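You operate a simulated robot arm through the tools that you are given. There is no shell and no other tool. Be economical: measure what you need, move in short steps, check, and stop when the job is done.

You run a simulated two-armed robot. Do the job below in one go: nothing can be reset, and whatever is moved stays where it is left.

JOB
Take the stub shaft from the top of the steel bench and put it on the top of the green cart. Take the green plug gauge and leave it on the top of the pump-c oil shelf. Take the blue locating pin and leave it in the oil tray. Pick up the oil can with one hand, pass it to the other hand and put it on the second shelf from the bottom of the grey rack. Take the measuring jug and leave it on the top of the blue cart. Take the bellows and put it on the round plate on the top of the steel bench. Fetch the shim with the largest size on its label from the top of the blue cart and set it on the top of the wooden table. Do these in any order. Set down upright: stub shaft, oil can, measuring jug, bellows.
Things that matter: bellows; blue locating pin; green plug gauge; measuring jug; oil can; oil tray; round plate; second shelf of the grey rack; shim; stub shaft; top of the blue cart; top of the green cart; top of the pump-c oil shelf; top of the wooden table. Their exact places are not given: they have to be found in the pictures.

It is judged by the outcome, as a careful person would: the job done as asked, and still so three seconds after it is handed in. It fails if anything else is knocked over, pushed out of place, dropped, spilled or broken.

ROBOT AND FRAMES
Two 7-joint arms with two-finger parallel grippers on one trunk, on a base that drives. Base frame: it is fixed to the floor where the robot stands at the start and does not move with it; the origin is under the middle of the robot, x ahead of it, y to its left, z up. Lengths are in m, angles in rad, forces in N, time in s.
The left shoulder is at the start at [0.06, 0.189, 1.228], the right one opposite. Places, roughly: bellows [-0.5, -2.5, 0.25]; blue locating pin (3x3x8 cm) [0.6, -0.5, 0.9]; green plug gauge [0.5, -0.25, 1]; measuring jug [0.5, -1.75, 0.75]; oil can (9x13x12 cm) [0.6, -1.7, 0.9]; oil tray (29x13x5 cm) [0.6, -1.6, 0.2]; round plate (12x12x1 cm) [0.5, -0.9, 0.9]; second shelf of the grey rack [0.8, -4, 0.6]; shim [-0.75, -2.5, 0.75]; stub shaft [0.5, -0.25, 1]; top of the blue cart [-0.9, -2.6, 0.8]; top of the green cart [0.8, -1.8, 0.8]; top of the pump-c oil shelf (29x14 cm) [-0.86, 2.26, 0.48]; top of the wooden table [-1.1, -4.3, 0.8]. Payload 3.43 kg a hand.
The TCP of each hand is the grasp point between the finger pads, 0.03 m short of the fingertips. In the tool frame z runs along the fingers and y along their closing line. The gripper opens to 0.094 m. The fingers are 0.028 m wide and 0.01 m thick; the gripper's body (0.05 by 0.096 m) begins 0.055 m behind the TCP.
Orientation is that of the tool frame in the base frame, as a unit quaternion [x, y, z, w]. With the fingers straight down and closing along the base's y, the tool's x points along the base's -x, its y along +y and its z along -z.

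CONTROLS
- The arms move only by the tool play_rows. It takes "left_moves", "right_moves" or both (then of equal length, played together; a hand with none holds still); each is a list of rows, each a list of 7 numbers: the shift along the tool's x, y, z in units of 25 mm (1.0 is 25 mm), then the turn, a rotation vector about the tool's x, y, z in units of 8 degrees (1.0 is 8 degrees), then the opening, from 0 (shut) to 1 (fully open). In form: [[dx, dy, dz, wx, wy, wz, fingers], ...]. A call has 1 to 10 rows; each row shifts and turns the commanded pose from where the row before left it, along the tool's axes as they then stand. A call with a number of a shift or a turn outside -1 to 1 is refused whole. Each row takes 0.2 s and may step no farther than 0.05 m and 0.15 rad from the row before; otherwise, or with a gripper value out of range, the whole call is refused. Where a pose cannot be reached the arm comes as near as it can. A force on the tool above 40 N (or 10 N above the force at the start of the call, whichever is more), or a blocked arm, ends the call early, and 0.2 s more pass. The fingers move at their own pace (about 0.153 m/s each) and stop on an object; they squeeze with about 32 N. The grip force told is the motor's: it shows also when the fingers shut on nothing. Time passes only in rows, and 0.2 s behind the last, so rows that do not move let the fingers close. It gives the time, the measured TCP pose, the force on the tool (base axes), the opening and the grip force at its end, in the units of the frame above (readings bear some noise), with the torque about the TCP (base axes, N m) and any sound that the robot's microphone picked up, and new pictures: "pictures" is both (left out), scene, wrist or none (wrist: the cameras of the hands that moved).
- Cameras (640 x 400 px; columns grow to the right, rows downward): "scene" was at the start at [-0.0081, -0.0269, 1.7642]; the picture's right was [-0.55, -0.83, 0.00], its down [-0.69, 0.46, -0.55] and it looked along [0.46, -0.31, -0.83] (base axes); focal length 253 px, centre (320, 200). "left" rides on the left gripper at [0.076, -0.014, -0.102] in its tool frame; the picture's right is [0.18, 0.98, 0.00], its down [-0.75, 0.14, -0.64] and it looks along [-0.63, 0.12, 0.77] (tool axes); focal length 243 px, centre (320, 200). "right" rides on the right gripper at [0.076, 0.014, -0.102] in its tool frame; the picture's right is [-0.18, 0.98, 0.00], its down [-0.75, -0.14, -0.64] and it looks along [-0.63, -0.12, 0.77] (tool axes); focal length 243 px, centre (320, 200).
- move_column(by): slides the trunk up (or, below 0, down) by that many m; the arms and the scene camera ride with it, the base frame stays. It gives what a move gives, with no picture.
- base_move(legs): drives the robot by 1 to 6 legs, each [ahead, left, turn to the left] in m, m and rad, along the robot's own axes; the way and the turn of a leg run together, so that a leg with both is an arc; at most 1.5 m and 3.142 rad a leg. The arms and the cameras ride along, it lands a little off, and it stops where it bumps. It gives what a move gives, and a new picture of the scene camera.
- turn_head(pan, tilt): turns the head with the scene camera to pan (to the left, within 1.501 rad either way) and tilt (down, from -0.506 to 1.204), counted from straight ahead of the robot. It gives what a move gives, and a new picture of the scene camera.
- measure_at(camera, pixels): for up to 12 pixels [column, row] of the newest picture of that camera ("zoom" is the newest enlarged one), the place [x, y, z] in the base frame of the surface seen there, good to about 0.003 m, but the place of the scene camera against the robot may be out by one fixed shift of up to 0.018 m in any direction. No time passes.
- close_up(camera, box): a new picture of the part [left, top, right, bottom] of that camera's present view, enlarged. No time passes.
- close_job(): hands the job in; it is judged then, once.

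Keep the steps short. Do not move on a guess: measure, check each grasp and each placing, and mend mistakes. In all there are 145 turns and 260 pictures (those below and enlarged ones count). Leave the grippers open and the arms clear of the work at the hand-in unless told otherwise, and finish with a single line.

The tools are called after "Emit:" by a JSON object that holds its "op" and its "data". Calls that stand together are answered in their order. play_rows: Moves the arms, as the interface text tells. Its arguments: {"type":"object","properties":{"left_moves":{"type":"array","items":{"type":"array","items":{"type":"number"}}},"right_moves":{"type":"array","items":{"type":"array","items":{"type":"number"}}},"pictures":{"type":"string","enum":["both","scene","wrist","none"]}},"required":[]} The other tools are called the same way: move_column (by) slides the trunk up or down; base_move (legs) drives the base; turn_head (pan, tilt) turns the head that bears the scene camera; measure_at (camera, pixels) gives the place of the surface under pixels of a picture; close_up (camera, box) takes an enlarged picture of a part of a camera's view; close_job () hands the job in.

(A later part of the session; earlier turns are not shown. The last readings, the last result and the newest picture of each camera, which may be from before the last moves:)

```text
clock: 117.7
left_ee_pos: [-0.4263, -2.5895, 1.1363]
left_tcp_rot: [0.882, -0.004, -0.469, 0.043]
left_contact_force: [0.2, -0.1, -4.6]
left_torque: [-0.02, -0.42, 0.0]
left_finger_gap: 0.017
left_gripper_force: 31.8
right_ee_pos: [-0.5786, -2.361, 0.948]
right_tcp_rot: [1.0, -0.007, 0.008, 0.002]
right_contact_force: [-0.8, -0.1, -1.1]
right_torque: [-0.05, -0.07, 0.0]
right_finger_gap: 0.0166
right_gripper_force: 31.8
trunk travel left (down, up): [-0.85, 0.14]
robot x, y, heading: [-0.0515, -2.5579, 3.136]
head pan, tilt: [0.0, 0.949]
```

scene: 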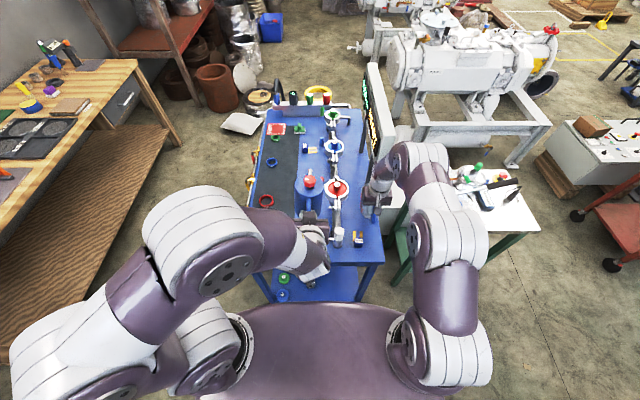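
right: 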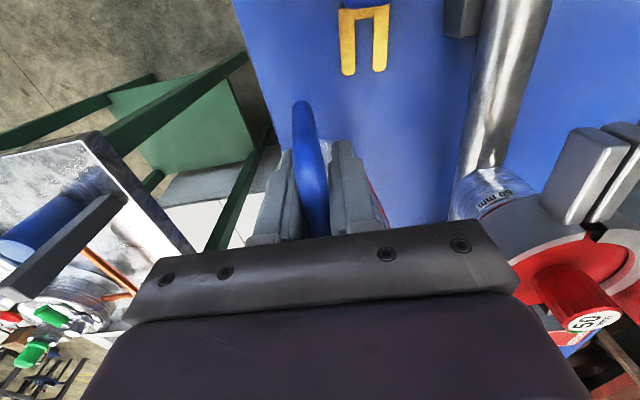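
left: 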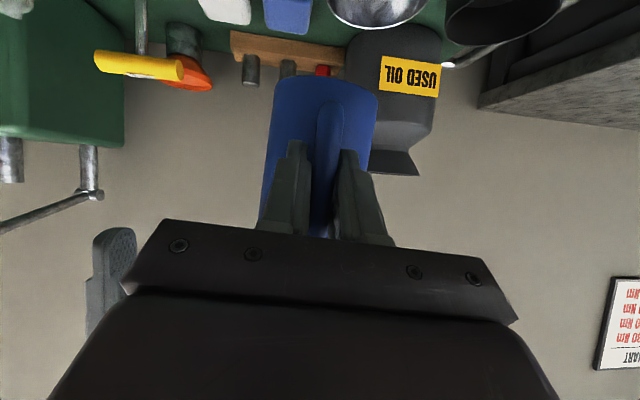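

Clear of everything. Lower the last ~3 cm until contact.

Emit:
{"op": "play_rows", "data": {"right_moves": [[0, 0, 0.7, 0, 0, 0, 0], [0, 0, 0.3, 0, 0, 0, 0], [0, 0, 0.2, 0, 0, 0, 0], [0, 0, 0.1, 0, 0, 0, 0], [0, 0, 0.1, 0, 0, 0, 0], [0, 0, 0, 0, 0, 0, 0]], "pictures": "none"}}

```text
clock: 119.1
left_ee_pos: [-0.4245, -2.5892, 1.1367]
left_tcp_rot: [0.881, -0.004, -0.47, 0.043]
left_contact_force: [-0.3, 0.1, -5.6]
left_torque: [-0.02, -0.44, 0.02]
left_finger_gap: 0.017
left_gripper_force: 31.8
right_ee_pos: [-0.5781, -2.3593, 0.9151]
right_tcp_rot: [1.0, -0.008, 0.007, 0.001]
right_contact_force: [0.9, 3.9, 18.0]
right_torque: [-0.12, 0.74, -0.16]
right_finger_gap: 0.0167
right_gripper_force: 31.8
trunk travel left (down, up): [-0.85, 0.14]
robot x, y, heading: [-0.0549, -2.5573, 3.139]
head pan, tilt: [0.0, 0.949]
```

Contact. Open and rise straight up, then look.

Emit:
{"op": "play_rows", "data": {"right_moves": [[0, 0, -0.1, 0, 0, 0, 0], [0, 0, 0, 0, 0, 0, 0.5], [0, 0, 0, 0, 0, 0, 0.5], [0, 0, -0.8, 0, 0, 0, 0.5], [0, 0, -0.8, 0, 0, 0, 0.5], [0.5, 0, -0.8, 0, 0, 0, 0.5], [1, 0, -0.8, 0, 0, 0, 0.5], [1, 0, -0.8, 0, 0, 0, 0.5], [1, 0, 0, 0, 0, 0, 0.5]], "pictures": "both"}}

```text
clock: 121.1
left_ee_pos: [-0.4264, -2.5884, 1.1369]
left_tcp_rot: [0.882, -0.004, -0.469, 0.043]
left_contact_force: [0.1, -0.1, -6.1]
left_torque: [0.01, -0.41, -0.03]
left_finger_gap: 0.0172
left_gripper_force: 31.7
right_ee_pos: [-0.4905, -2.3613, 1.0175]
right_tcp_rot: [1.0, -0.006, 0.008, 0.0]
right_contact_force: [1.0, -0.3, -0.7]
right_torque: [0.02, 0.01, 0.0]
right_finger_gap: 0.0468
right_gripper_force: 0.0
trunk travel left (down, up): [-0.85, 0.14]
robot x, y, heading: [-0.056, -2.556, 3.135]
head pan, tilt: [0.0, 0.949]
```

scene: 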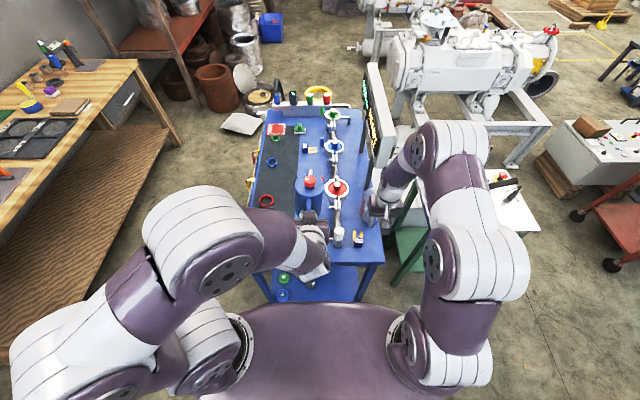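
right: 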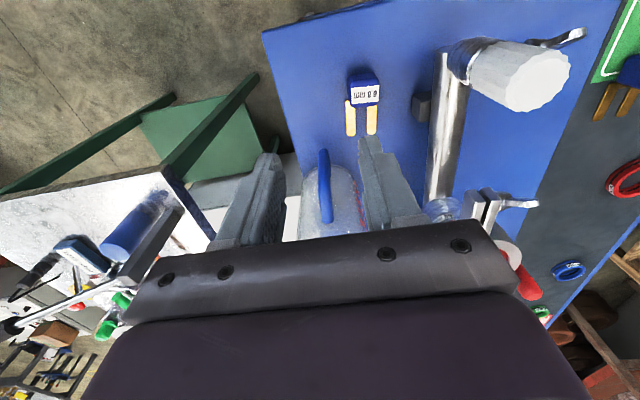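

Jug stands upright. Measure the 0.8 mm shim's tab precisely.

Emit:
{"op": "measure_at", "data": {"camera": "right", "pixels": [[365, 80], [350, 80], [378, 80], [364, 70], [365, 97], [350, 120], [371, 120], [325, 170], [345, 200]]}}

Emit:
{"op": "close_up", "data": {"camera": "right", "box": [320, 50, 420, 150]}}

```text
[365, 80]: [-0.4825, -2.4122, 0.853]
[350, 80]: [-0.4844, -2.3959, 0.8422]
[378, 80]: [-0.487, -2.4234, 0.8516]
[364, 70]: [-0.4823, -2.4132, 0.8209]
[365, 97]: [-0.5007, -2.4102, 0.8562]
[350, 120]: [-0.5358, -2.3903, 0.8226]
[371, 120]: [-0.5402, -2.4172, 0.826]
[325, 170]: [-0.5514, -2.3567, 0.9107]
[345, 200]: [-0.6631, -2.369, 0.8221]
```

```text
4.00 times, centred on (370, 100) of right
```

zoom: 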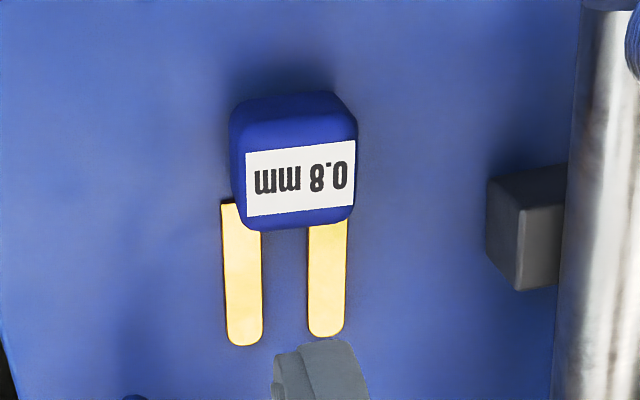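

Tab centre (-0.494,-2.409), top 0.857. Move over and down to 0.86, then close.

Emit:
{"op": "play_rows", "data": {"right_moves": [[-0.14, 0.95, 0, 0, 0, 0, 0.5], [0, 0.95, 0.3, 0, 0, 0, 0.5], [0, 0, 0.9, 0, 0, 0, 0.5], [0, 0, 0.9, 0, 0, 0, 0.5], [0, 0, 0.9, 0, 0, 0, 0.5], [0, 0, 0.9, 0, 0, 0, 0.5], [0, 0, 0, 0, 0, 0, 0.5]], "pictures": "wrist"}}

```text
clock: 122.7
left_ee_pos: [-0.426, -2.5881, 1.1374]
left_tcp_rot: [0.882, -0.004, -0.469, 0.043]
left_contact_force: [0.5, -0.1, -6.2]
left_torque: [0.0, -0.41, -0.02]
left_finger_gap: 0.017
left_gripper_force: 31.9
right_ee_pos: [-0.4946, -2.4086, 0.9188]
right_tcp_rot: [1.0, -0.006, 0.01, 0.002]
right_contact_force: [0.3, 0.2, -0.2]
right_torque: [0.0, 0.01, 0.01]
right_finger_gap: 0.0471
right_gripper_force: 0.0
trunk travel left (down, up): [-0.85, 0.14]
robot x, y, heading: [-0.0592, -2.5598, 3.137]
head pan, tilt: [0.0, 0.949]
```

right: 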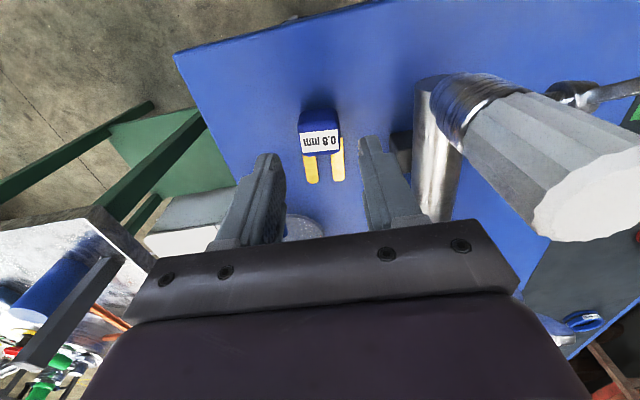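

The knob of the fixture is near the right finger; measure its extent before going lower.

Emit:
{"op": "measure_at", "data": {"camera": "right", "pixels": [[470, 120], [500, 180], [545, 225], [580, 200], [440, 180], [480, 140], [430, 130], [390, 150]]}}

```text
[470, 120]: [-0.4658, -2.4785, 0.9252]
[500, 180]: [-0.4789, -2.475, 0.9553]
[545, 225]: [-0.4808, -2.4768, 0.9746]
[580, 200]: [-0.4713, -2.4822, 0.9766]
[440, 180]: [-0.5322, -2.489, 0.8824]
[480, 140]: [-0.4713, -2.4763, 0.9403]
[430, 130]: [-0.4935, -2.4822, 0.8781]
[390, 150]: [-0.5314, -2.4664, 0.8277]
```

Gap to the knob is ~18 mm: fine. Down 6 cm and close, then lift.

Emit:
{"op": "play_rows", "data": {"right_moves": [[0, -0.1, 0.8, 0, 0, 0, 0.5], [0, 0, 0.8, 0, 0, 0, 0.5], [0, 0, 0.75, 0, 0, 0, 0.5], [0, 0, 0, 0, 0, 0, 0], [0, 0, 0, 0, 0, 0, 0], [0, 0, 0, 0, 0, 0, 0], [0, 0, -0.6, 0, 0, 0, 0], [0, 0, -1, 0, 0, 0, 0], [0, 0, -1, 0, 0, 0, 0], [0, 0, -1, 0, 0, 0, 0]], "pictures": "wrist"}}

```text
clock: 124.9
left_ee_pos: [-0.426, -2.5883, 1.1367]
left_tcp_rot: [0.882, -0.004, -0.47, 0.042]
left_contact_force: [0.9, 0.4, -5.7]
left_torque: [0.0, -0.43, -0.02]
left_finger_gap: 0.0173
left_gripper_force: 32.0
right_ee_pos: [-0.4949, -2.4077, 0.9505]
right_tcp_rot: [1.0, -0.007, 0.01, 0.002]
right_contact_force: [0.2, 0.2, -0.5]
right_torque: [-0.02, -0.03, 0.02]
right_finger_gap: 0.0313
right_gripper_force: 31.4
trunk travel left (down, up): [-0.85, 0.14]
robot x, y, heading: [-0.0574, -2.5583, 3.138]
head pan, tilt: [0.0, 0.949]
```

right: 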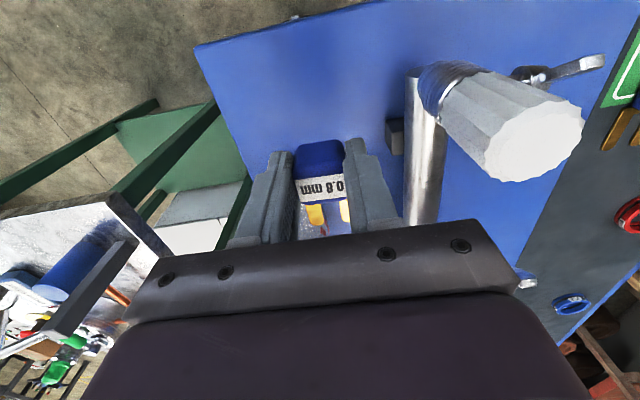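

Shim gripped (0.031 m). Lift, draw back, then drive to the wooden table.

Emit:
{"op": "play_rows", "data": {"right_moves": [[0, 0, -1, 0, 0, 0, 0], [0, 0, -1, 0, 0, 0, 0], [0, 0, -1, 0, 0, 0, 0], [0.5, 0, -1, 0, 0, 0, 0], [1, 0, -1, 0, 0, 0, 0], [1, 0, -1, 0, 0, 0, 0]], "pictures": "none"}}

Emit:
{"op": "base_move", "data": {"legs": [[-0.22, 0, 0], [0, 0, 1.57], [0.6, 0, 0], [0.2, -0.35, 0]]}}

Emit:
{"op": "turn_head", "data": {"pan": 0.0, "tilt": 0.8}}

```text
clock: 126.3
left_ee_pos: [-0.4262, -2.5886, 1.1372]
left_tcp_rot: [0.882, -0.003, -0.47, 0.043]
left_contact_force: [0.1, -1.0, -5.4]
left_torque: [-0.01, -0.41, 0.0]
left_finger_gap: 0.0171
left_gripper_force: 32.4
right_ee_pos: [-0.4335, -2.4093, 1.1024]
right_tcp_rot: [1.0, -0.007, 0.009, 0.001]
right_contact_force: [0.4, -0.7, -0.4]
right_torque: [-0.02, -0.01, -0.02]
right_finger_gap: 0.0313
right_gripper_force: 31.6
trunk travel left (down, up): [-0.85, 0.14]
robot x, y, heading: [-0.0544, -2.5584, 3.136]
head pan, tilt: [0.0, 0.949]
```

```text
clock: 136.9
left_ee_pos: [-0.1759, -3.7188, 1.136]
left_tcp_rot: [0.63, 0.616, -0.305, 0.361]
left_contact_force: [-0.3, -0.4, -5.5]
left_torque: [0.43, -0.03, -0.02]
left_finger_gap: 0.0165
left_gripper_force: 32.1
right_ee_pos: [-0.3573, -3.7237, 1.1019]
right_tcp_rot: [0.717, 0.697, 0.007, -0.005]
right_contact_force: [-0.1, 0.0, -0.1]
right_torque: [0.03, 0.0, 0.01]
right_finger_gap: 0.0309
right_gripper_force: 32.3
trunk travel left (down, up): [-0.85, 0.14]
robot x, y, heading: [-0.204, -3.3485, -1.589]
head pan, tilt: [0.0, 0.949]
```

scene: 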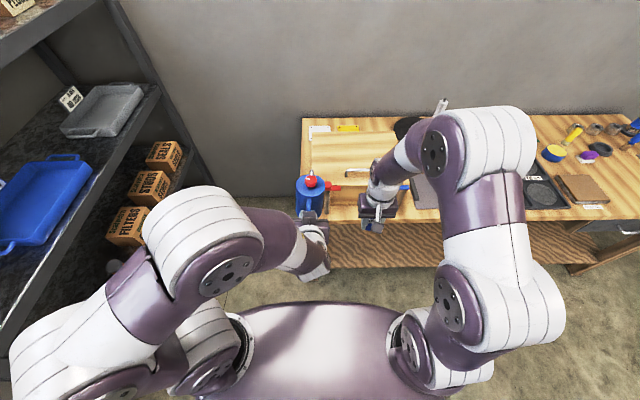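

```text
clock: 137.6
left_ee_pos: [-0.1771, -3.7194, 1.1364]
left_tcp_rot: [0.631, 0.617, -0.303, 0.36]
left_contact_force: [-0.2, -0.6, -5.1]
left_torque: [0.43, 0.0, 0.02]
left_finger_gap: 0.017
left_gripper_force: 32.6
right_ee_pos: [-0.3585, -3.7249, 1.1015]
right_tcp_rot: [0.717, 0.697, 0.007, -0.006]
right_contact_force: [-1.0, -0.3, -0.6]
right_torque: [0.0, -0.05, 0.03]
right_finger_gap: 0.0312
right_gripper_force: 32.8
trunk travel left (down, up): [-0.85, 0.14]
robot x, y, heading: [-0.2037, -3.3494, -1.591]
head pan, tilt: [0.0, 0.799]
```

scene: 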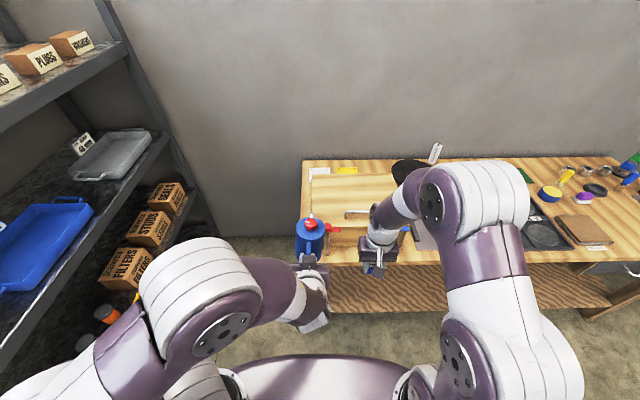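

I look at the table from the right wrist camera.

Emit:
{"op": "close_up", "data": {"camera": "right", "box": [0, 0, 640, 400]}}

Emit:
{"op": "close_up", "data": {"camera": "scene", "box": [280, 130, 560, 280]}}

```text
1.00 times, centred on (320, 200) of right (not enlarged: the box is as wide or as high as the picture)
```

zoom: 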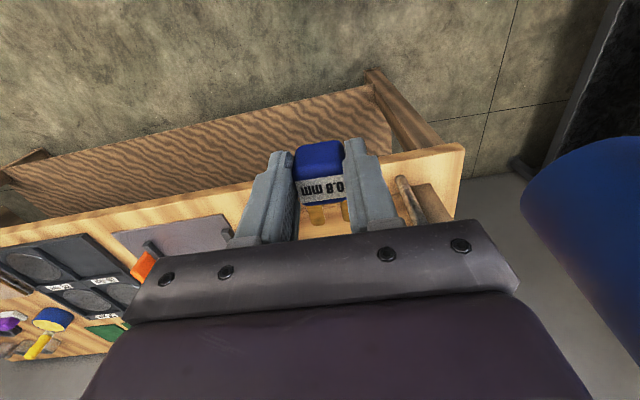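

```text
2.29 times, centred on (420, 205) of scene
```

zoom: 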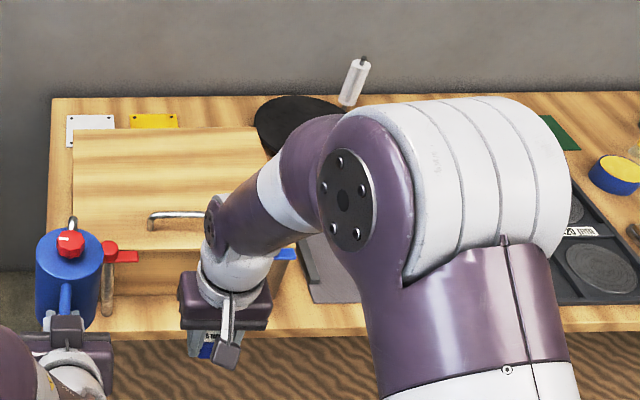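

Emit:
{"op": "measure_at", "data": {"camera": "right", "pixels": [[240, 205], [330, 230], [220, 200]]}}

Emit:
{"op": "measure_at", "data": {"camera": "scene", "pixels": [[345, 262], [405, 265], [375, 275], [340, 240], [415, 262], [428, 255], [412, 230], [330, 262], [448, 272]]}}

Emit:
{"op": "play_rows", "data": {"right_moves": [[0, 0, 0, 0, 0, 0, 0]], "pictures": "wrist"}}

```text
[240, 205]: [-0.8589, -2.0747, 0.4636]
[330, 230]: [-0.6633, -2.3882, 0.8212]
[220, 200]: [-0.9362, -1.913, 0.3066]
```

```text
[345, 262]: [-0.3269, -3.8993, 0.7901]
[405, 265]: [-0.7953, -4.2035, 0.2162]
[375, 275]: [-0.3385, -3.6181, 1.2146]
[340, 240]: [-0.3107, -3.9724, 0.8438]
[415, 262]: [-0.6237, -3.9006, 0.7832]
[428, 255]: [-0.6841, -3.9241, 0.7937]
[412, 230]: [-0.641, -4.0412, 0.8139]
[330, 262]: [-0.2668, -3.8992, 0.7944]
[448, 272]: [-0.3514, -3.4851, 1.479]
```

```text
clock: 138.0
left_ee_pos: [-0.1762, -3.7179, 1.1359]
left_tcp_rot: [0.631, 0.616, -0.305, 0.361]
left_contact_force: [-0.2, -0.2, -6.0]
left_torque: [0.42, -0.01, 0.0]
left_finger_gap: 0.0166
left_gripper_force: 31.6
right_ee_pos: [-0.358, -3.7247, 1.1018]
right_tcp_rot: [0.718, 0.696, 0.006, -0.005]
right_contact_force: [-0.9, -0.4, -0.7]
right_torque: [0.02, 0.0, 0.01]
right_finger_gap: 0.0308
right_gripper_force: 31.8
trunk travel left (down, up): [-0.85, 0.14]
robot x, y, heading: [-0.2073, -3.343, -1.591]
head pan, tilt: [0.0, 0.799]
```

right: 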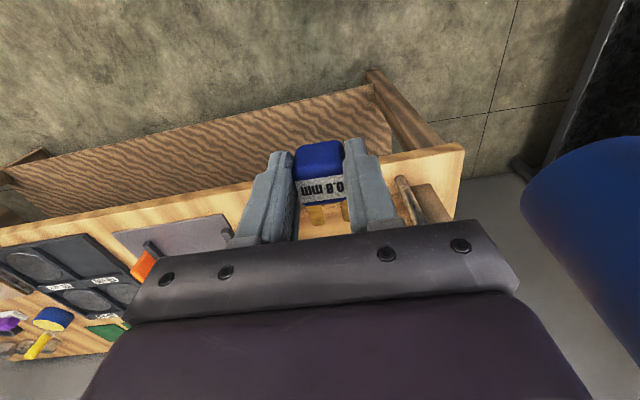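

Emit:
{"op": "measure_at", "data": {"camera": "right", "pixels": [[250, 190], [230, 205], [215, 215], [440, 155], [455, 190], [405, 180], [420, 190], [330, 222], [120, 215], [180, 215]]}}

```text
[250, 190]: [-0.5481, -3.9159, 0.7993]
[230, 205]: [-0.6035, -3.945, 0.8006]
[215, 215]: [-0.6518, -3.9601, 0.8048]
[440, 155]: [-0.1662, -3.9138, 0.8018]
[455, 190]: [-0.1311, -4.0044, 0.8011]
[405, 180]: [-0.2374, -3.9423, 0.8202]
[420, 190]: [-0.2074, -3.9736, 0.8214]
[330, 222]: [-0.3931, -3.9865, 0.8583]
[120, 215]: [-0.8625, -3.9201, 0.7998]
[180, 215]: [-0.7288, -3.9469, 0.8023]
```

Table top 0.800, front edge y≈-3.89. I move the right hand 16 cm towards -x to look at the free strip.

Emit:
{"op": "play_rows", "data": {"right_moves": [[0, -0.92, 0, 0, 0, 0, 0], [0, -0.92, 0, 0, 0, 0, 0], [0, -0.92, 0, 0, 0, 0, 0], [0, -0.92, 0, 0, 0, 0, 0], [0, -0.92, 0, 0, 0, 0, 0], [0, -0.92, 0, 0, 0, 0, 0], [0, -0.92, 0, 0, 0, 0, 0]], "pictures": "both"}}

```text
clock: 139.6
left_ee_pos: [-0.1776, -3.7186, 1.1374]
left_tcp_rot: [0.631, 0.616, -0.304, 0.36]
left_contact_force: [0.8, -0.3, -6.1]
left_torque: [0.41, -0.05, 0.03]
left_finger_gap: 0.0169
left_gripper_force: 31.7
right_ee_pos: [-0.5199, -3.7205, 1.0998]
right_tcp_rot: [0.717, 0.697, 0.008, -0.005]
right_contact_force: [0.7, -0.3, -0.4]
right_torque: [0.0, -0.01, -0.02]
right_finger_gap: 0.031
right_gripper_force: 32.2
trunk travel left (down, up): [-0.85, 0.14]
robot x, y, heading: [-0.2038, -3.3453, -1.585]
head pan, tilt: [0.0, 0.799]
```

scene: 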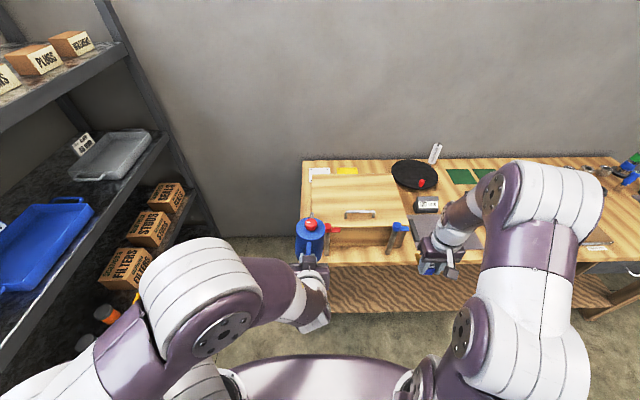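
right: 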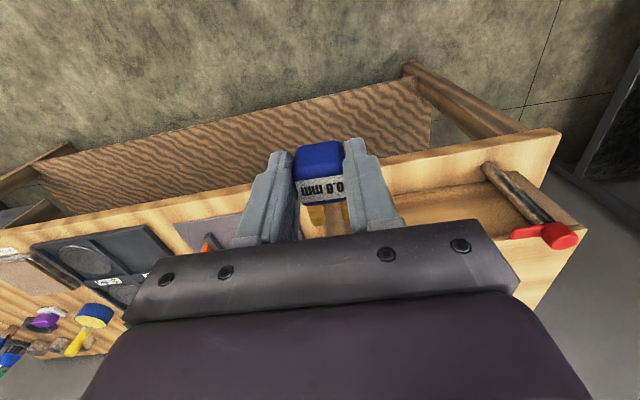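

Emit:
{"op": "close_up", "data": {"camera": "scene", "box": [300, 150, 480, 280]}}

Emit:
{"op": "measure_at", "data": {"camera": "scene", "pixels": [[390, 250], [403, 255], [415, 245], [412, 258], [345, 255], [370, 240], [370, 255], [425, 225], [420, 212], [408, 210], [410, 225], [400, 245]]}}

```text
3.08 times, centred on (390, 215) of scene
```

zoom: 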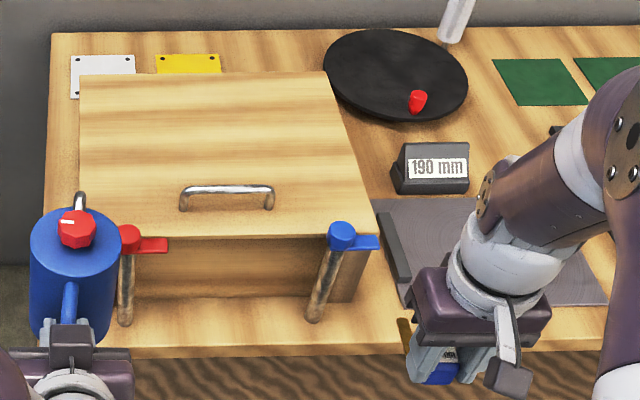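

```text
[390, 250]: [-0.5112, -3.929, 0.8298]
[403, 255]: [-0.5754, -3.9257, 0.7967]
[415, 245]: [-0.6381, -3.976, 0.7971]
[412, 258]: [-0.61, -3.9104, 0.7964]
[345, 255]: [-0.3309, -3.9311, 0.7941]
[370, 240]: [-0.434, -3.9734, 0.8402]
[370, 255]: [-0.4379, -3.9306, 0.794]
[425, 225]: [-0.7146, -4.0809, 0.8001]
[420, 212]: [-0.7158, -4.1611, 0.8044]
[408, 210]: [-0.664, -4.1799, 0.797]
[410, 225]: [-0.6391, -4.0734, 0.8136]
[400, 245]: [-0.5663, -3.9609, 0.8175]
```

The free strip in front of the grey plate (x≈-0.66, y -3.89…-3.97) suits the shim laid along x. I turn the right hand 88° about its axis.

Emit:
{"op": "play_rows", "data": {"right_moves": [[0, 0, 0, 0, 0, 1, 0], [0, 0, 0, 0, 0, 1, 0], [0, 0, 0, 0, 0, 1, 0], [0, 0, 0, 0, 0, 1, 0], [0, 0, 0, 0, 0, 1, 0], [0, 0, 0, 0, 0, 1, 0], [0, 0, 0, 0, 0, 1, 0], [0, 0, 0, 0, 0, 1, 0], [0, 0, 0, 0, 0, 1, 0], [0, 0, 0, 0, 0, 1, 0]], "pictures": "wrist"}}

```text
clock: 141.8
left_ee_pos: [-0.1783, -3.7191, 1.1368]
left_tcp_rot: [0.631, 0.616, -0.304, 0.361]
left_contact_force: [-0.8, -0.7, -5.5]
left_torque: [0.48, -0.02, 0.02]
left_finger_gap: 0.0169
left_gripper_force: 31.7
right_ee_pos: [-0.5182, -3.7197, 1.1014]
right_tcp_rot: [0.997, 0.071, 0.002, -0.009]
right_contact_force: [-0.9, -0.2, -0.3]
right_torque: [0.0, -0.01, 0.0]
right_finger_gap: 0.0311
right_gripper_force: 32.5
trunk travel left (down, up): [-0.85, 0.14]
robot x, y, heading: [-0.2059, -3.348, -1.592]
head pan, tilt: [0.0, 0.799]
```

right: 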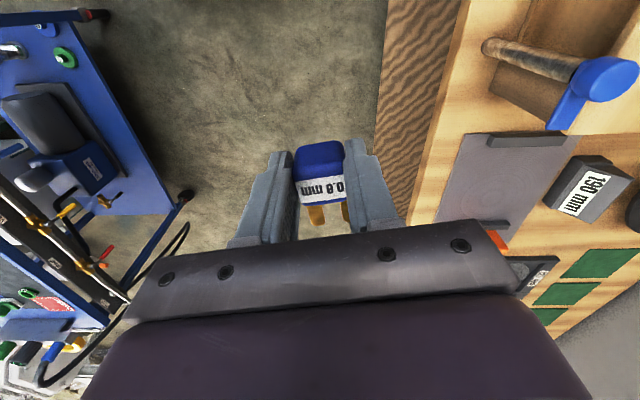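

Emit:
{"op": "measure_at", "data": {"camera": "right", "pixels": [[460, 135], [445, 160], [440, 200], [450, 190], [465, 110], [420, 180], [480, 160], [500, 140], [410, 205], [540, 70]]}}

```text
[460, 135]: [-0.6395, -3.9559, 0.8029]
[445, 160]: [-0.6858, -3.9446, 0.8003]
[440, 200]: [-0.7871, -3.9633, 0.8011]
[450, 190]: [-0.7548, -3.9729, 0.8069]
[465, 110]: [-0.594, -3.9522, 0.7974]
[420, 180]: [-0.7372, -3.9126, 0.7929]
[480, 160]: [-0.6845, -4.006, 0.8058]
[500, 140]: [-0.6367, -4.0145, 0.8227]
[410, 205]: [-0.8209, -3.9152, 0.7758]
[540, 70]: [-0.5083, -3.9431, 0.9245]
```

Strip y -3.905…-3.962. Move over TCP (-0.65,-3.934) and partly down.

Emit:
{"op": "play_rows", "data": {"right_moves": [[0, 0, 0, 0, 0, 1, 0], [-0.75, 0.95, 0.2, 0, 0, 0, 0], [-0.75, 0.95, 0.2, 0, 0, 0, 0], [-0.75, 0.95, 0.3, 0, 0, 0, 0], [-0.75, 0.95, 0.5, 0, 0, 0, 0], [-0.75, 0.95, 0.7, 0, 0, 0, 0], [-0.75, 0.95, 0.8, 0, 0, 0, 0], [-0.75, 0.95, 0.8, 0, 0, 0, 0], [0, 0.95, 0.8, 0, 0, 0, 0], [0, 0.95, 0.8, 0, 0, 0, 0]], "pictures": "both"}}

```text
clock: 144.0
left_ee_pos: [-0.1768, -3.7184, 1.1353]
left_tcp_rot: [0.631, 0.616, -0.305, 0.36]
left_contact_force: [-0.2, -0.2, -6.1]
left_torque: [0.44, 0.0, -0.02]
left_finger_gap: 0.017
left_gripper_force: 32.1
right_ee_pos: [-0.6431, -3.8956, 0.9886]
right_tcp_rot: [1.0, 0.003, 0.002, -0.008]
right_contact_force: [0.1, -0.4, -0.1]
right_torque: [-0.04, -0.05, 0.02]
right_finger_gap: 0.0307
right_gripper_force: 31.6
right hand out of reach, approached as far as the arm can: row 9, 10
trunk travel left (down, up): [-0.85, 0.14]
robot x, y, heading: [-0.2049, -3.3439, -1.593]
head pan, tilt: [0.0, 0.799]
```

scene: 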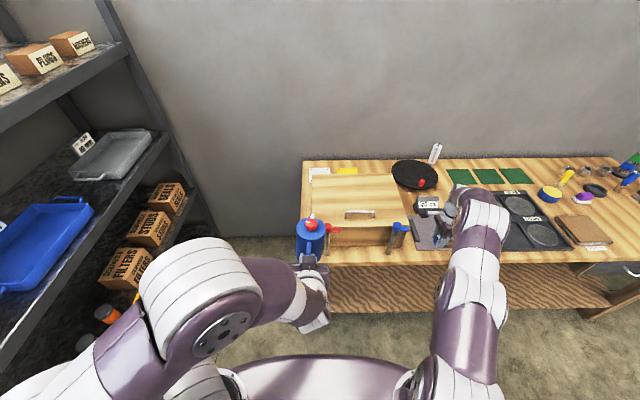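
right: 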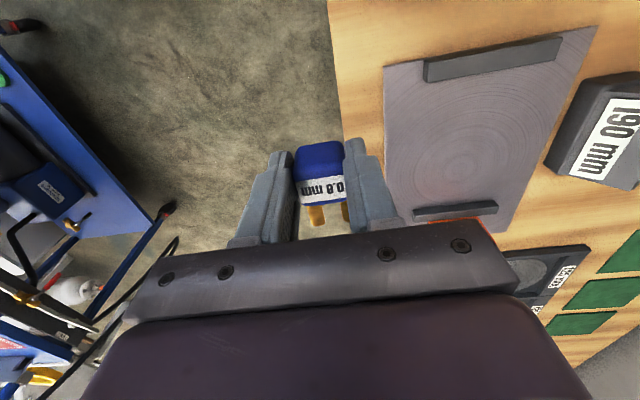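

The reach ends 4 cm short; I drive 4.5 cm ahead.

Emit:
{"op": "base_move", "data": {"legs": [[0.045, 0, 0]]}}

Emit:
{"op": "close_up", "data": {"camera": "right", "box": [0, 0, 640, 400]}}

Emit:
{"op": "measure_at", "data": {"camera": "zoom", "pixels": [[350, 100], [370, 130], [375, 150], [340, 60], [372, 90], [380, 100], [390, 200], [318, 150], [330, 205], [300, 165]]}}

```text
clock: 144.9
left_ee_pos: [-0.1786, -3.7583, 1.1386]
left_tcp_rot: [0.63, 0.616, -0.305, 0.362]
left_contact_force: [-0.1, 0.9, -5.7]
left_torque: [0.45, -0.05, -0.01]
left_finger_gap: 0.0169
left_gripper_force: 32.0
right_ee_pos: [-0.644, -3.9368, 0.9915]
right_tcp_rot: [1.0, 0.003, 0.001, -0.007]
right_contact_force: [-1.2, 0.4, -0.9]
right_torque: [-0.05, -0.02, 0.03]
right_finger_gap: 0.031
right_gripper_force: 32.0
trunk travel left (down, up): [-0.85, 0.14]
robot x, y, heading: [-0.2049, -3.3907, -1.588]
head pan, tilt: [0.0, 0.799]
```

scene: 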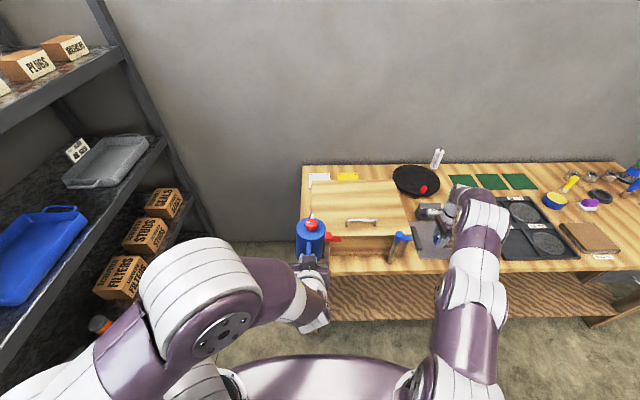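

```text
1.00 times, centred on (320, 200) of right (not enlarged: the box is as wide or as high as the picture)
```

zoom: 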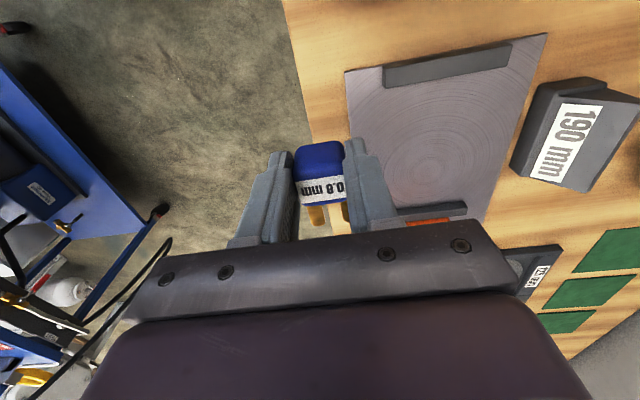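

```text
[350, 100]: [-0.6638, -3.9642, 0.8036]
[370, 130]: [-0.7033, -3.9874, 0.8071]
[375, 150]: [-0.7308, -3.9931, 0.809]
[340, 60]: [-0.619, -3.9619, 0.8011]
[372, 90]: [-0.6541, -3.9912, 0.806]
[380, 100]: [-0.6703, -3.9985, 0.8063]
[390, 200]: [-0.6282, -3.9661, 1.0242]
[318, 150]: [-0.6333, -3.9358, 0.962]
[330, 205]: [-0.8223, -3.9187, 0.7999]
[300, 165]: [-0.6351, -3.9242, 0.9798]
```

Plate edge at -3.964. Shift 4 mm towards me and lower to 0.842, then creep to contact.

Emit:
{"op": "play_rows", "data": {"right_moves": [[0, -0.16, 0.9, 0, 0, 0, 0], [0, 0, 0.9, 0, 0, 0, 0], [0, 0, 0.9, 0, 0, 0, 0], [0, 0, 0.9, 0, 0, 0, 0], [0, 0, 0.9, 0, 0, 0, 0], [0, 0, 0.9, 0, 0, 0, 0], [0, 0, 0.4, 0, 0, 0, 0], [0, 0, 0, 0, 0, 0, 0]], "pictures": "wrist"}}

```text
clock: 146.3
left_ee_pos: [-0.1787, -3.7621, 1.135]
left_tcp_rot: [0.632, 0.616, -0.302, 0.36]
left_contact_force: [-0.4, -1.1, -5.9]
left_torque: [0.4, -0.05, -0.01]
left_finger_gap: 0.0169
left_gripper_force: 31.7
right_ee_pos: [-0.6496, -3.9382, 0.8699]
right_tcp_rot: [1.0, 0.001, -0.002, 0.001]
right_contact_force: [-3.1, 0.7, 7.0]
right_torque: [-0.19, -0.95, 0.13]
right_finger_gap: 0.0311
right_gripper_force: 32.1
trunk travel left (down, up): [-0.85, 0.14]
robot x, y, heading: [-0.2066, -3.392, -1.588]
head pan, tilt: [0.0, 0.799]
stopped in row 6 (right hand): the force on the tool passed its limit at 61 N (the readings are from after the stop); the commanded pose is now the measured one
```

right: 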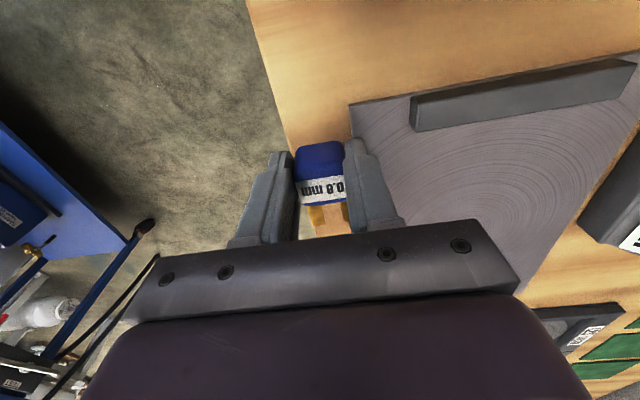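

Contact came too early (z≈0.87). I look closely at what touches.

Emit:
{"op": "close_up", "data": {"camera": "right", "box": [220, 100, 420, 260]}}

Emit:
{"op": "measure_at", "data": {"camera": "zoom", "pixels": [[320, 130], [320, 180], [310, 225], [355, 265], [305, 280], [375, 330], [330, 330], [340, 170], [365, 110], [345, 90], [260, 90]]}}

Emit:
{"op": "close_up", "data": {"camera": "scene", "box": [380, 160, 540, 290]}}

```text
2.50 times, centred on (320, 180) of right
```

zoom: 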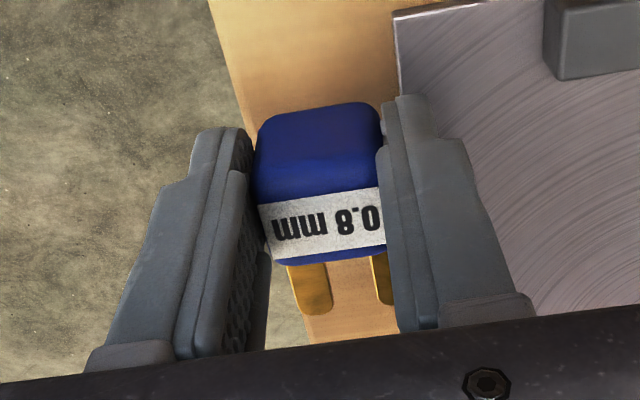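

```text
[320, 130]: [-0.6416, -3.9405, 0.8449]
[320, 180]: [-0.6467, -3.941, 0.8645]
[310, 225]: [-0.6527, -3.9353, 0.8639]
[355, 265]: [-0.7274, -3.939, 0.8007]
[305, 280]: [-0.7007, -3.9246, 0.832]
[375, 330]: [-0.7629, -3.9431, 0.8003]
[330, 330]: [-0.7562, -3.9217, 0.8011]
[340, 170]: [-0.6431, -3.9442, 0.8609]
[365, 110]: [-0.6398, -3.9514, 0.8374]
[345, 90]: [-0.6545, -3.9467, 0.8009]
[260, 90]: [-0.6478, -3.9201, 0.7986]
```

```text
3.08 times, centred on (460, 225) of scene
```

zoom: 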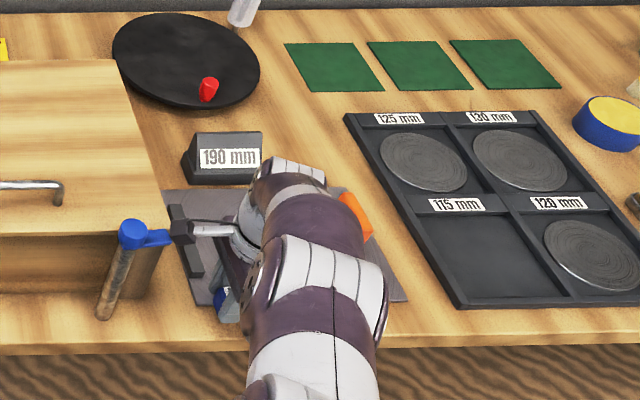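

The camera bracket of the hand is touching the blue lever of the fixture. Raise at once, then move 10 cm further to -x.

Emit:
{"op": "play_rows", "data": {"right_moves": [[0, 0, -0.8, 0, 0, 0, 0], [0, 0, -0.8, 0, 0, 0, 0], [0, 0, -1, 0, 0, 0, 0], [0, 0, -1, 0, 0, 0, 0], [0, 0, -1, 0, 0, 0, 0]], "pictures": "none"}}

Emit:
{"op": "base_move", "data": {"legs": [[0, -0.11, 0]]}}

Emit:
{"op": "close_up", "data": {"camera": "scene", "box": [290, 150, 530, 300]}}

Emit:
{"op": "close_up", "data": {"camera": "right", "box": [0, 0, 640, 400]}}

Emit:
{"op": "measure_at", "data": {"camera": "zoom", "pixels": [[345, 100], [350, 140], [370, 150], [385, 110], [330, 60], [312, 105], [318, 215]]}}

```text
clock: 147.5
left_ee_pos: [-0.1794, -3.7615, 1.1362]
left_tcp_rot: [0.632, 0.616, -0.304, 0.36]
left_contact_force: [-0.2, 0.4, -5.8]
left_torque: [0.46, -0.02, 0.05]
left_finger_gap: 0.0166
left_gripper_force: 32.2
right_ee_pos: [-0.6466, -3.9391, 0.9849]
right_tcp_rot: [1.0, 0.001, -0.002, -0.001]
right_contact_force: [-0.4, -0.9, -0.7]
right_torque: [0.02, 0.0, -0.01]
right_finger_gap: 0.0308
right_gripper_force: 31.8
trunk travel left (down, up): [-0.85, 0.14]
robot x, y, heading: [-0.2035, -3.3924, -1.591]
head pan, tilt: [0.0, 0.799]
```

```text
clock: 148.7
left_ee_pos: [-0.2888, -3.7607, 1.1352]
left_tcp_rot: [0.632, 0.616, -0.304, 0.359]
left_contact_force: [0.0, -1.2, -4.7]
left_torque: [0.45, -0.04, 0.0]
left_finger_gap: 0.017
left_gripper_force: 31.9
right_ee_pos: [-0.7576, -3.9369, 0.9845]
right_tcp_rot: [1.0, 0.001, -0.003, 0.0]
right_contact_force: [-0.8, -0.3, 0.1]
right_torque: [0.01, 0.01, -0.05]
right_finger_gap: 0.0311
right_gripper_force: 32.4
trunk travel left (down, up): [-0.85, 0.14]
robot x, y, heading: [-0.3146, -3.3893, -1.591]
head pan, tilt: [0.0, 0.799]
```

scene: 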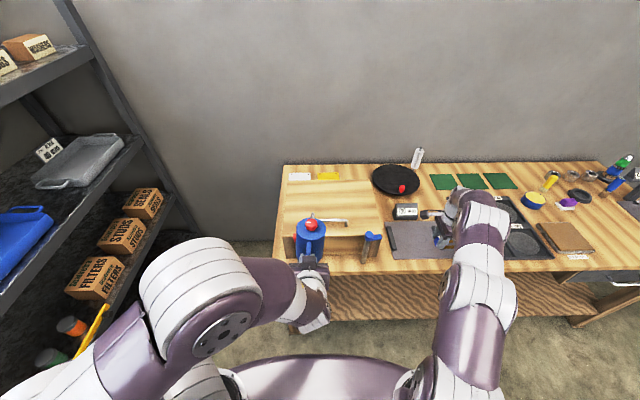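

```text
2.67 times, centred on (410, 225) of scene
```

zoom: 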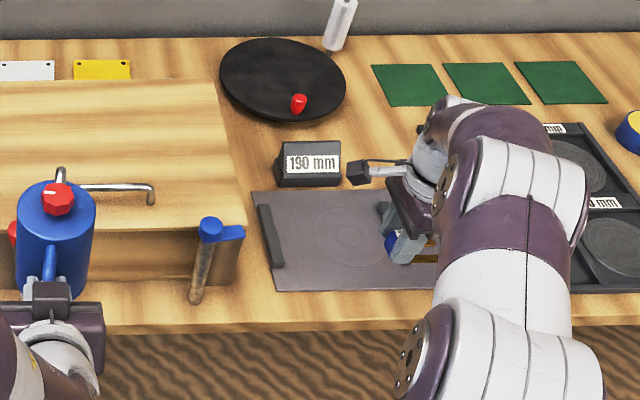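

```text
1.00 times, centred on (320, 200) of right (not enlarged: the box is as wide or as high as the picture)
```

zoom: 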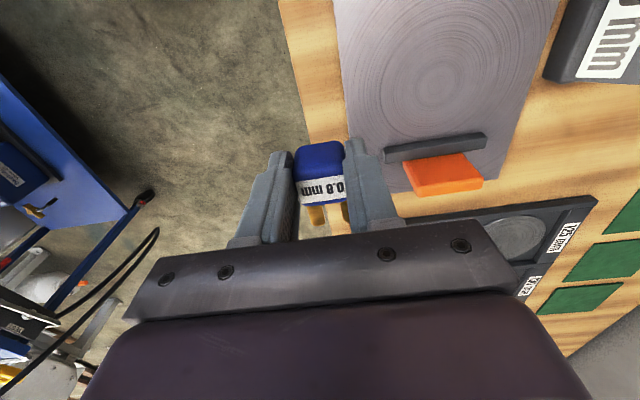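

```text
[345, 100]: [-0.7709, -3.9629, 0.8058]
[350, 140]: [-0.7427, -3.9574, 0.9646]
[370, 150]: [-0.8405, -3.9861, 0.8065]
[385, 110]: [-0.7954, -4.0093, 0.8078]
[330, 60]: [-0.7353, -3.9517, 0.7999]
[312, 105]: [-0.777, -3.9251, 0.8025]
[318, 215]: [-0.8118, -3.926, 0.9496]
```

Clear now; the lever looks unmoved. Lower again at x=-0.757.

Emit:
{"op": "play_rows", "data": {"right_moves": [[0, -0.16, 0.9, 0, 0, 0, 0], [0, 0, 0.9, 0, 0, 0, 0], [0, 0, 0.9, 0, 0, 0, 0], [0, 0, 0.9, 0, 0, 0, 0], [0, 0, 0.9, 0, 0, 0, 0], [0, 0, 0.8, 0, 0, 0, 0], [0, 0, 0.3, 0, 0, 0, 0], [0, 0, 0.1, 0, 0, 0, 0], [0, 0, 0, 0, 0, 0, 0]], "pictures": "wrist"}}

```text
clock: 150.7
left_ee_pos: [-0.2886, -3.762, 1.1353]
left_tcp_rot: [0.633, 0.616, -0.304, 0.359]
left_contact_force: [-0.3, 1.3, -5.9]
left_torque: [0.45, -0.07, 0.0]
left_finger_gap: 0.0168
left_gripper_force: 32.0
right_ee_pos: [-0.7563, -3.93, 0.843]
right_tcp_rot: [1.0, 0.001, -0.002, 0.001]
right_contact_force: [0.0, -0.3, -0.8]
right_torque: [-0.01, -0.06, 0.0]
right_finger_gap: 0.031
right_gripper_force: 32.1
right hand out of reach, approached as far as the arm can: row 7
trunk travel left (down, up): [-0.85, 0.14]
robot x, y, heading: [-0.3136, -3.3884, -1.592]
head pan, tilt: [0.0, 0.799]
```

right: 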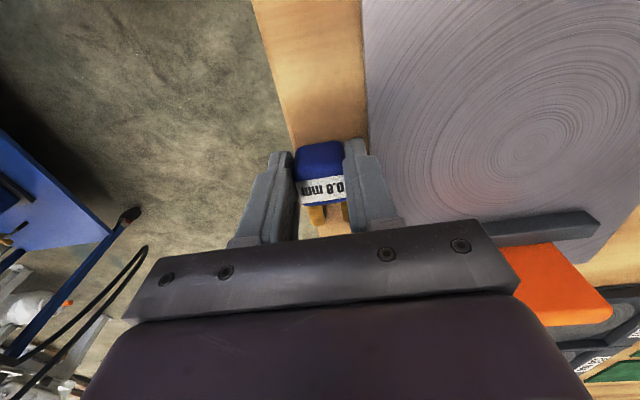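

Emit:
{"op": "measure_at", "data": {"camera": "right", "pixels": [[284, 110], [288, 130], [364, 110], [300, 155], [343, 155], [292, 135]]}}

Emit:
{"op": "play_rows", "data": {"right_moves": [[0, 0, 0.1, 0, 0, 0, 0], [0, 0, 0.1, 0, 0, 0, 0], [0, 0, 0.08, 0, 0, 0, 0]], "pictures": "none"}}

```text
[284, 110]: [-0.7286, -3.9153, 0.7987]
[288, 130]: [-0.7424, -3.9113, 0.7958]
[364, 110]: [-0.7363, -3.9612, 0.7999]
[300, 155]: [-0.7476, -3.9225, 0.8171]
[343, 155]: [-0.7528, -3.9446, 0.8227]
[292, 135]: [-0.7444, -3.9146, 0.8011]
```

```text
clock: 151.5
left_ee_pos: [-0.2885, -3.7594, 1.137]
left_tcp_rot: [0.631, 0.616, -0.305, 0.36]
left_contact_force: [-0.2, 0.0, -6.9]
left_torque: [0.44, -0.01, -0.05]
left_finger_gap: 0.017
left_gripper_force: 32.0
right_ee_pos: [-0.7568, -3.9288, 0.8411]
right_tcp_rot: [1.0, 0.0, -0.004, 0.004]
right_contact_force: [-3.3, -5.3, 21.9]
right_torque: [0.01, 0.0, -0.03]
right_finger_gap: 0.0309
right_gripper_force: 31.8
trunk travel left (down, up): [-0.85, 0.14]
robot x, y, heading: [-0.3175, -3.3905, -1.591]
head pan, tilt: [0.0, 0.799]
```

Touching, but the shim is close to the table edge (-3.911). Lift 5 mm, drive 9 mm ahead, lower again and release.

Emit:
{"op": "play_rows", "data": {"right_moves": [[0, 0, -0.25, 0, 0, 0, 0], [0, 0, 0, 0, 0, 0, 0]], "pictures": "none"}}

Emit:
{"op": "base_move", "data": {"legs": [[0.01, 0, 0]]}}

Emit:
{"op": "play_rows", "data": {"right_moves": [[0, 0, 0.15, 0, 0, 0, 0], [0, 0, 0.1, 0, 0, 0, 0], [0, 0, 0, 0, 0, 0, 0]], "pictures": "wrist"}}

```text
clock: 152.1
left_ee_pos: [-0.2892, -3.7599, 1.1359]
left_tcp_rot: [0.632, 0.616, -0.304, 0.359]
left_contact_force: [0.0, -0.5, -6.3]
left_torque: [0.46, -0.02, -0.02]
left_finger_gap: 0.0174
left_gripper_force: 32.6
right_ee_pos: [-0.757, -3.928, 0.8415]
right_tcp_rot: [1.0, -0.001, -0.001, -0.001]
right_contact_force: [-0.5, -1.6, 3.7]
right_torque: [-0.15, -0.03, -0.02]
right_finger_gap: 0.0309
right_gripper_force: 32.2
trunk travel left (down, up): [-0.85, 0.14]
robot x, y, heading: [-0.3171, -3.387, -1.589]
head pan, tilt: [0.0, 0.799]
```

```text
clock: 152.8
left_ee_pos: [-0.2897, -3.7699, 1.1365]
left_tcp_rot: [0.632, 0.615, -0.304, 0.36]
left_contact_force: [0.0, -0.2, -5.7]
left_torque: [0.42, -0.03, 0.02]
left_finger_gap: 0.0168
left_gripper_force: 31.8
right_ee_pos: [-0.7573, -3.9374, 0.8412]
right_tcp_rot: [1.0, 0.0, -0.002, 0.0]
right_contact_force: [-0.1, 0.1, -0.6]
right_torque: [-0.02, 0.0, -0.01]
right_finger_gap: 0.0309
right_gripper_force: 31.7
trunk travel left (down, up): [-0.85, 0.14]
robot x, y, heading: [-0.3157, -3.3982, -1.594]
head pan, tilt: [0.0, 0.799]
```

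scene: 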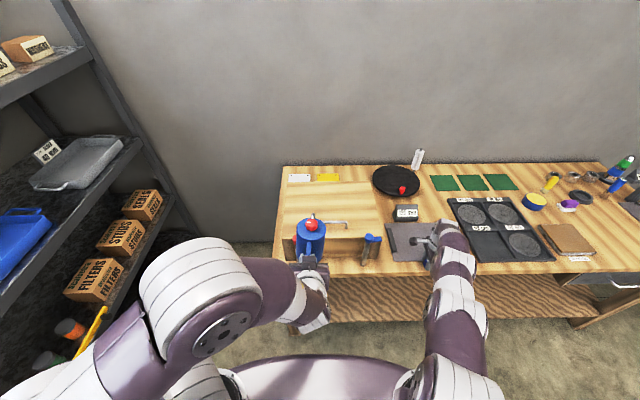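

```text
clock: 153.7
left_ee_pos: [-0.2884, -3.7692, 1.1375]
left_tcp_rot: [0.632, 0.615, -0.305, 0.36]
left_contact_force: [0.1, 0.5, -5.4]
left_torque: [0.43, -0.01, 0.02]
left_finger_gap: 0.017
left_gripper_force: 31.9
right_ee_pos: [-0.7567, -3.9379, 0.841]
right_tcp_rot: [1.0, 0.0, -0.005, 0.003]
right_contact_force: [-7.3, -4.9, 26.1]
right_torque: [0.02, 0.06, -0.05]
right_finger_gap: 0.0307
right_gripper_force: 32.2
trunk travel left (down, up): [-0.85, 0.14]
robot x, y, heading: [-0.3172, -3.4028, -1.59]
head pan, tilt: [0.0, 0.799]
```

right: 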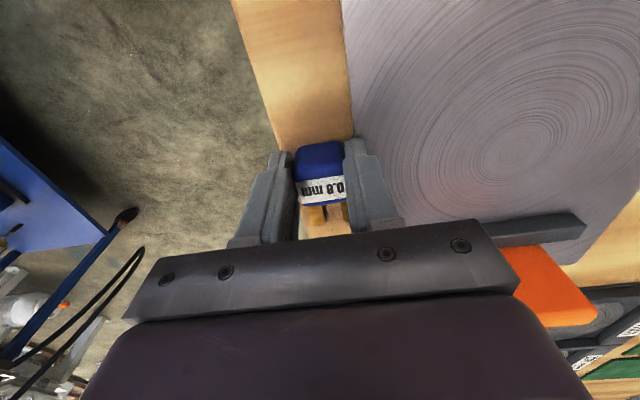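

Resting on the wood. Open slightly and rise.

Emit:
{"op": "play_rows", "data": {"right_moves": [[0, 0, -0.1, 0, 0, 0, 0], [0, 0, 0, 0, 0, 0, 0.45], [0, 0, 0, 0, 0, 0, 0.45], [0, 0, -0.8, 0, 0, 0, 0.45], [0, 0, -0.8, 0, 0, 0, 0.45], [0, 0, -1, 0, 0, 0, 0.45], [0, 0, -1, 0, 0, 0, 0.45], [0, 0, -1, 0, 0, 0, 0.45], [0, -0.5, -1, 0, 0, 0, 0.45], [0, -1, -1, 0, 0, 0, 0.45]], "pictures": "wrist"}}

```text
clock: 155.8
left_ee_pos: [-0.2876, -3.7688, 1.1363]
left_tcp_rot: [0.631, 0.616, -0.304, 0.361]
left_contact_force: [-0.4, -0.1, -6.3]
left_torque: [0.42, -0.05, 0.01]
left_finger_gap: 0.0169
left_gripper_force: 32.3
right_ee_pos: [-0.7551, -3.9006, 1.0049]
right_tcp_rot: [1.0, 0.0, -0.003, -0.001]
right_contact_force: [-0.1, 0.5, -0.5]
right_torque: [-0.01, 0.0, 0.02]
right_finger_gap: 0.0425
right_gripper_force: 0.1
trunk travel left (down, up): [-0.85, 0.14]
robot x, y, heading: [-0.3155, -3.3977, -1.595]
head pan, tilt: [0.0, 0.799]
```

right: 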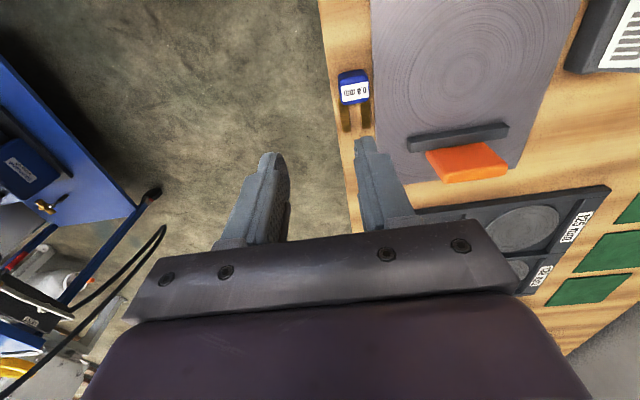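

Shim lies on the table. Now look at the rack: head to the left.

Emit:
{"op": "turn_head", "data": {"pan": 1.1, "tilt": 0.7}}

Emit:
{"op": "close_up", "data": {"camera": "scene", "box": [0, 100, 400, 350]}}

```text
clock: 157.2
left_ee_pos: [-0.2896, -3.7715, 1.1358]
left_tcp_rot: [0.631, 0.616, -0.304, 0.36]
left_contact_force: [-0.3, 0.0, -6.2]
left_torque: [0.47, -0.05, 0.0]
left_finger_gap: 0.017
left_gripper_force: 31.6
right_ee_pos: [-0.7557, -3.9011, 1.0039]
right_tcp_rot: [1.0, 0.0, -0.001, -0.001]
right_contact_force: [-0.8, 1.0, -0.3]
right_torque: [-0.01, -0.01, -0.02]
right_finger_gap: 0.0424
right_gripper_force: 0.0
trunk travel left (down, up): [-0.85, 0.14]
robot x, y, heading: [-0.3156, -3.3963, -1.589]
head pan, tilt: [1.1, 0.7]
```

scene: 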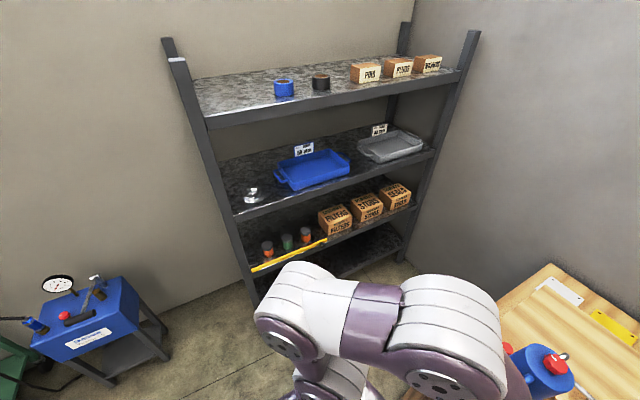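

```text
1.60 times, centred on (200, 225) of scene
```

zoom: 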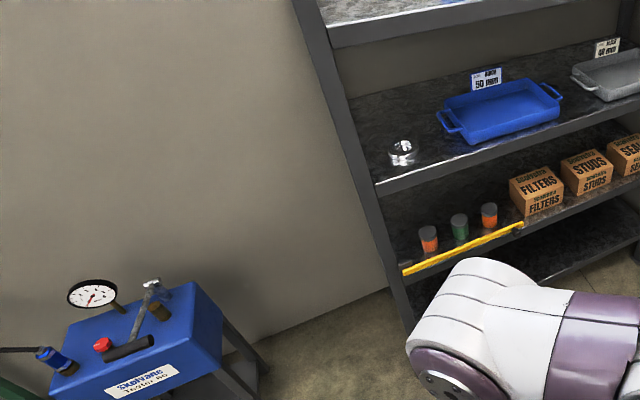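

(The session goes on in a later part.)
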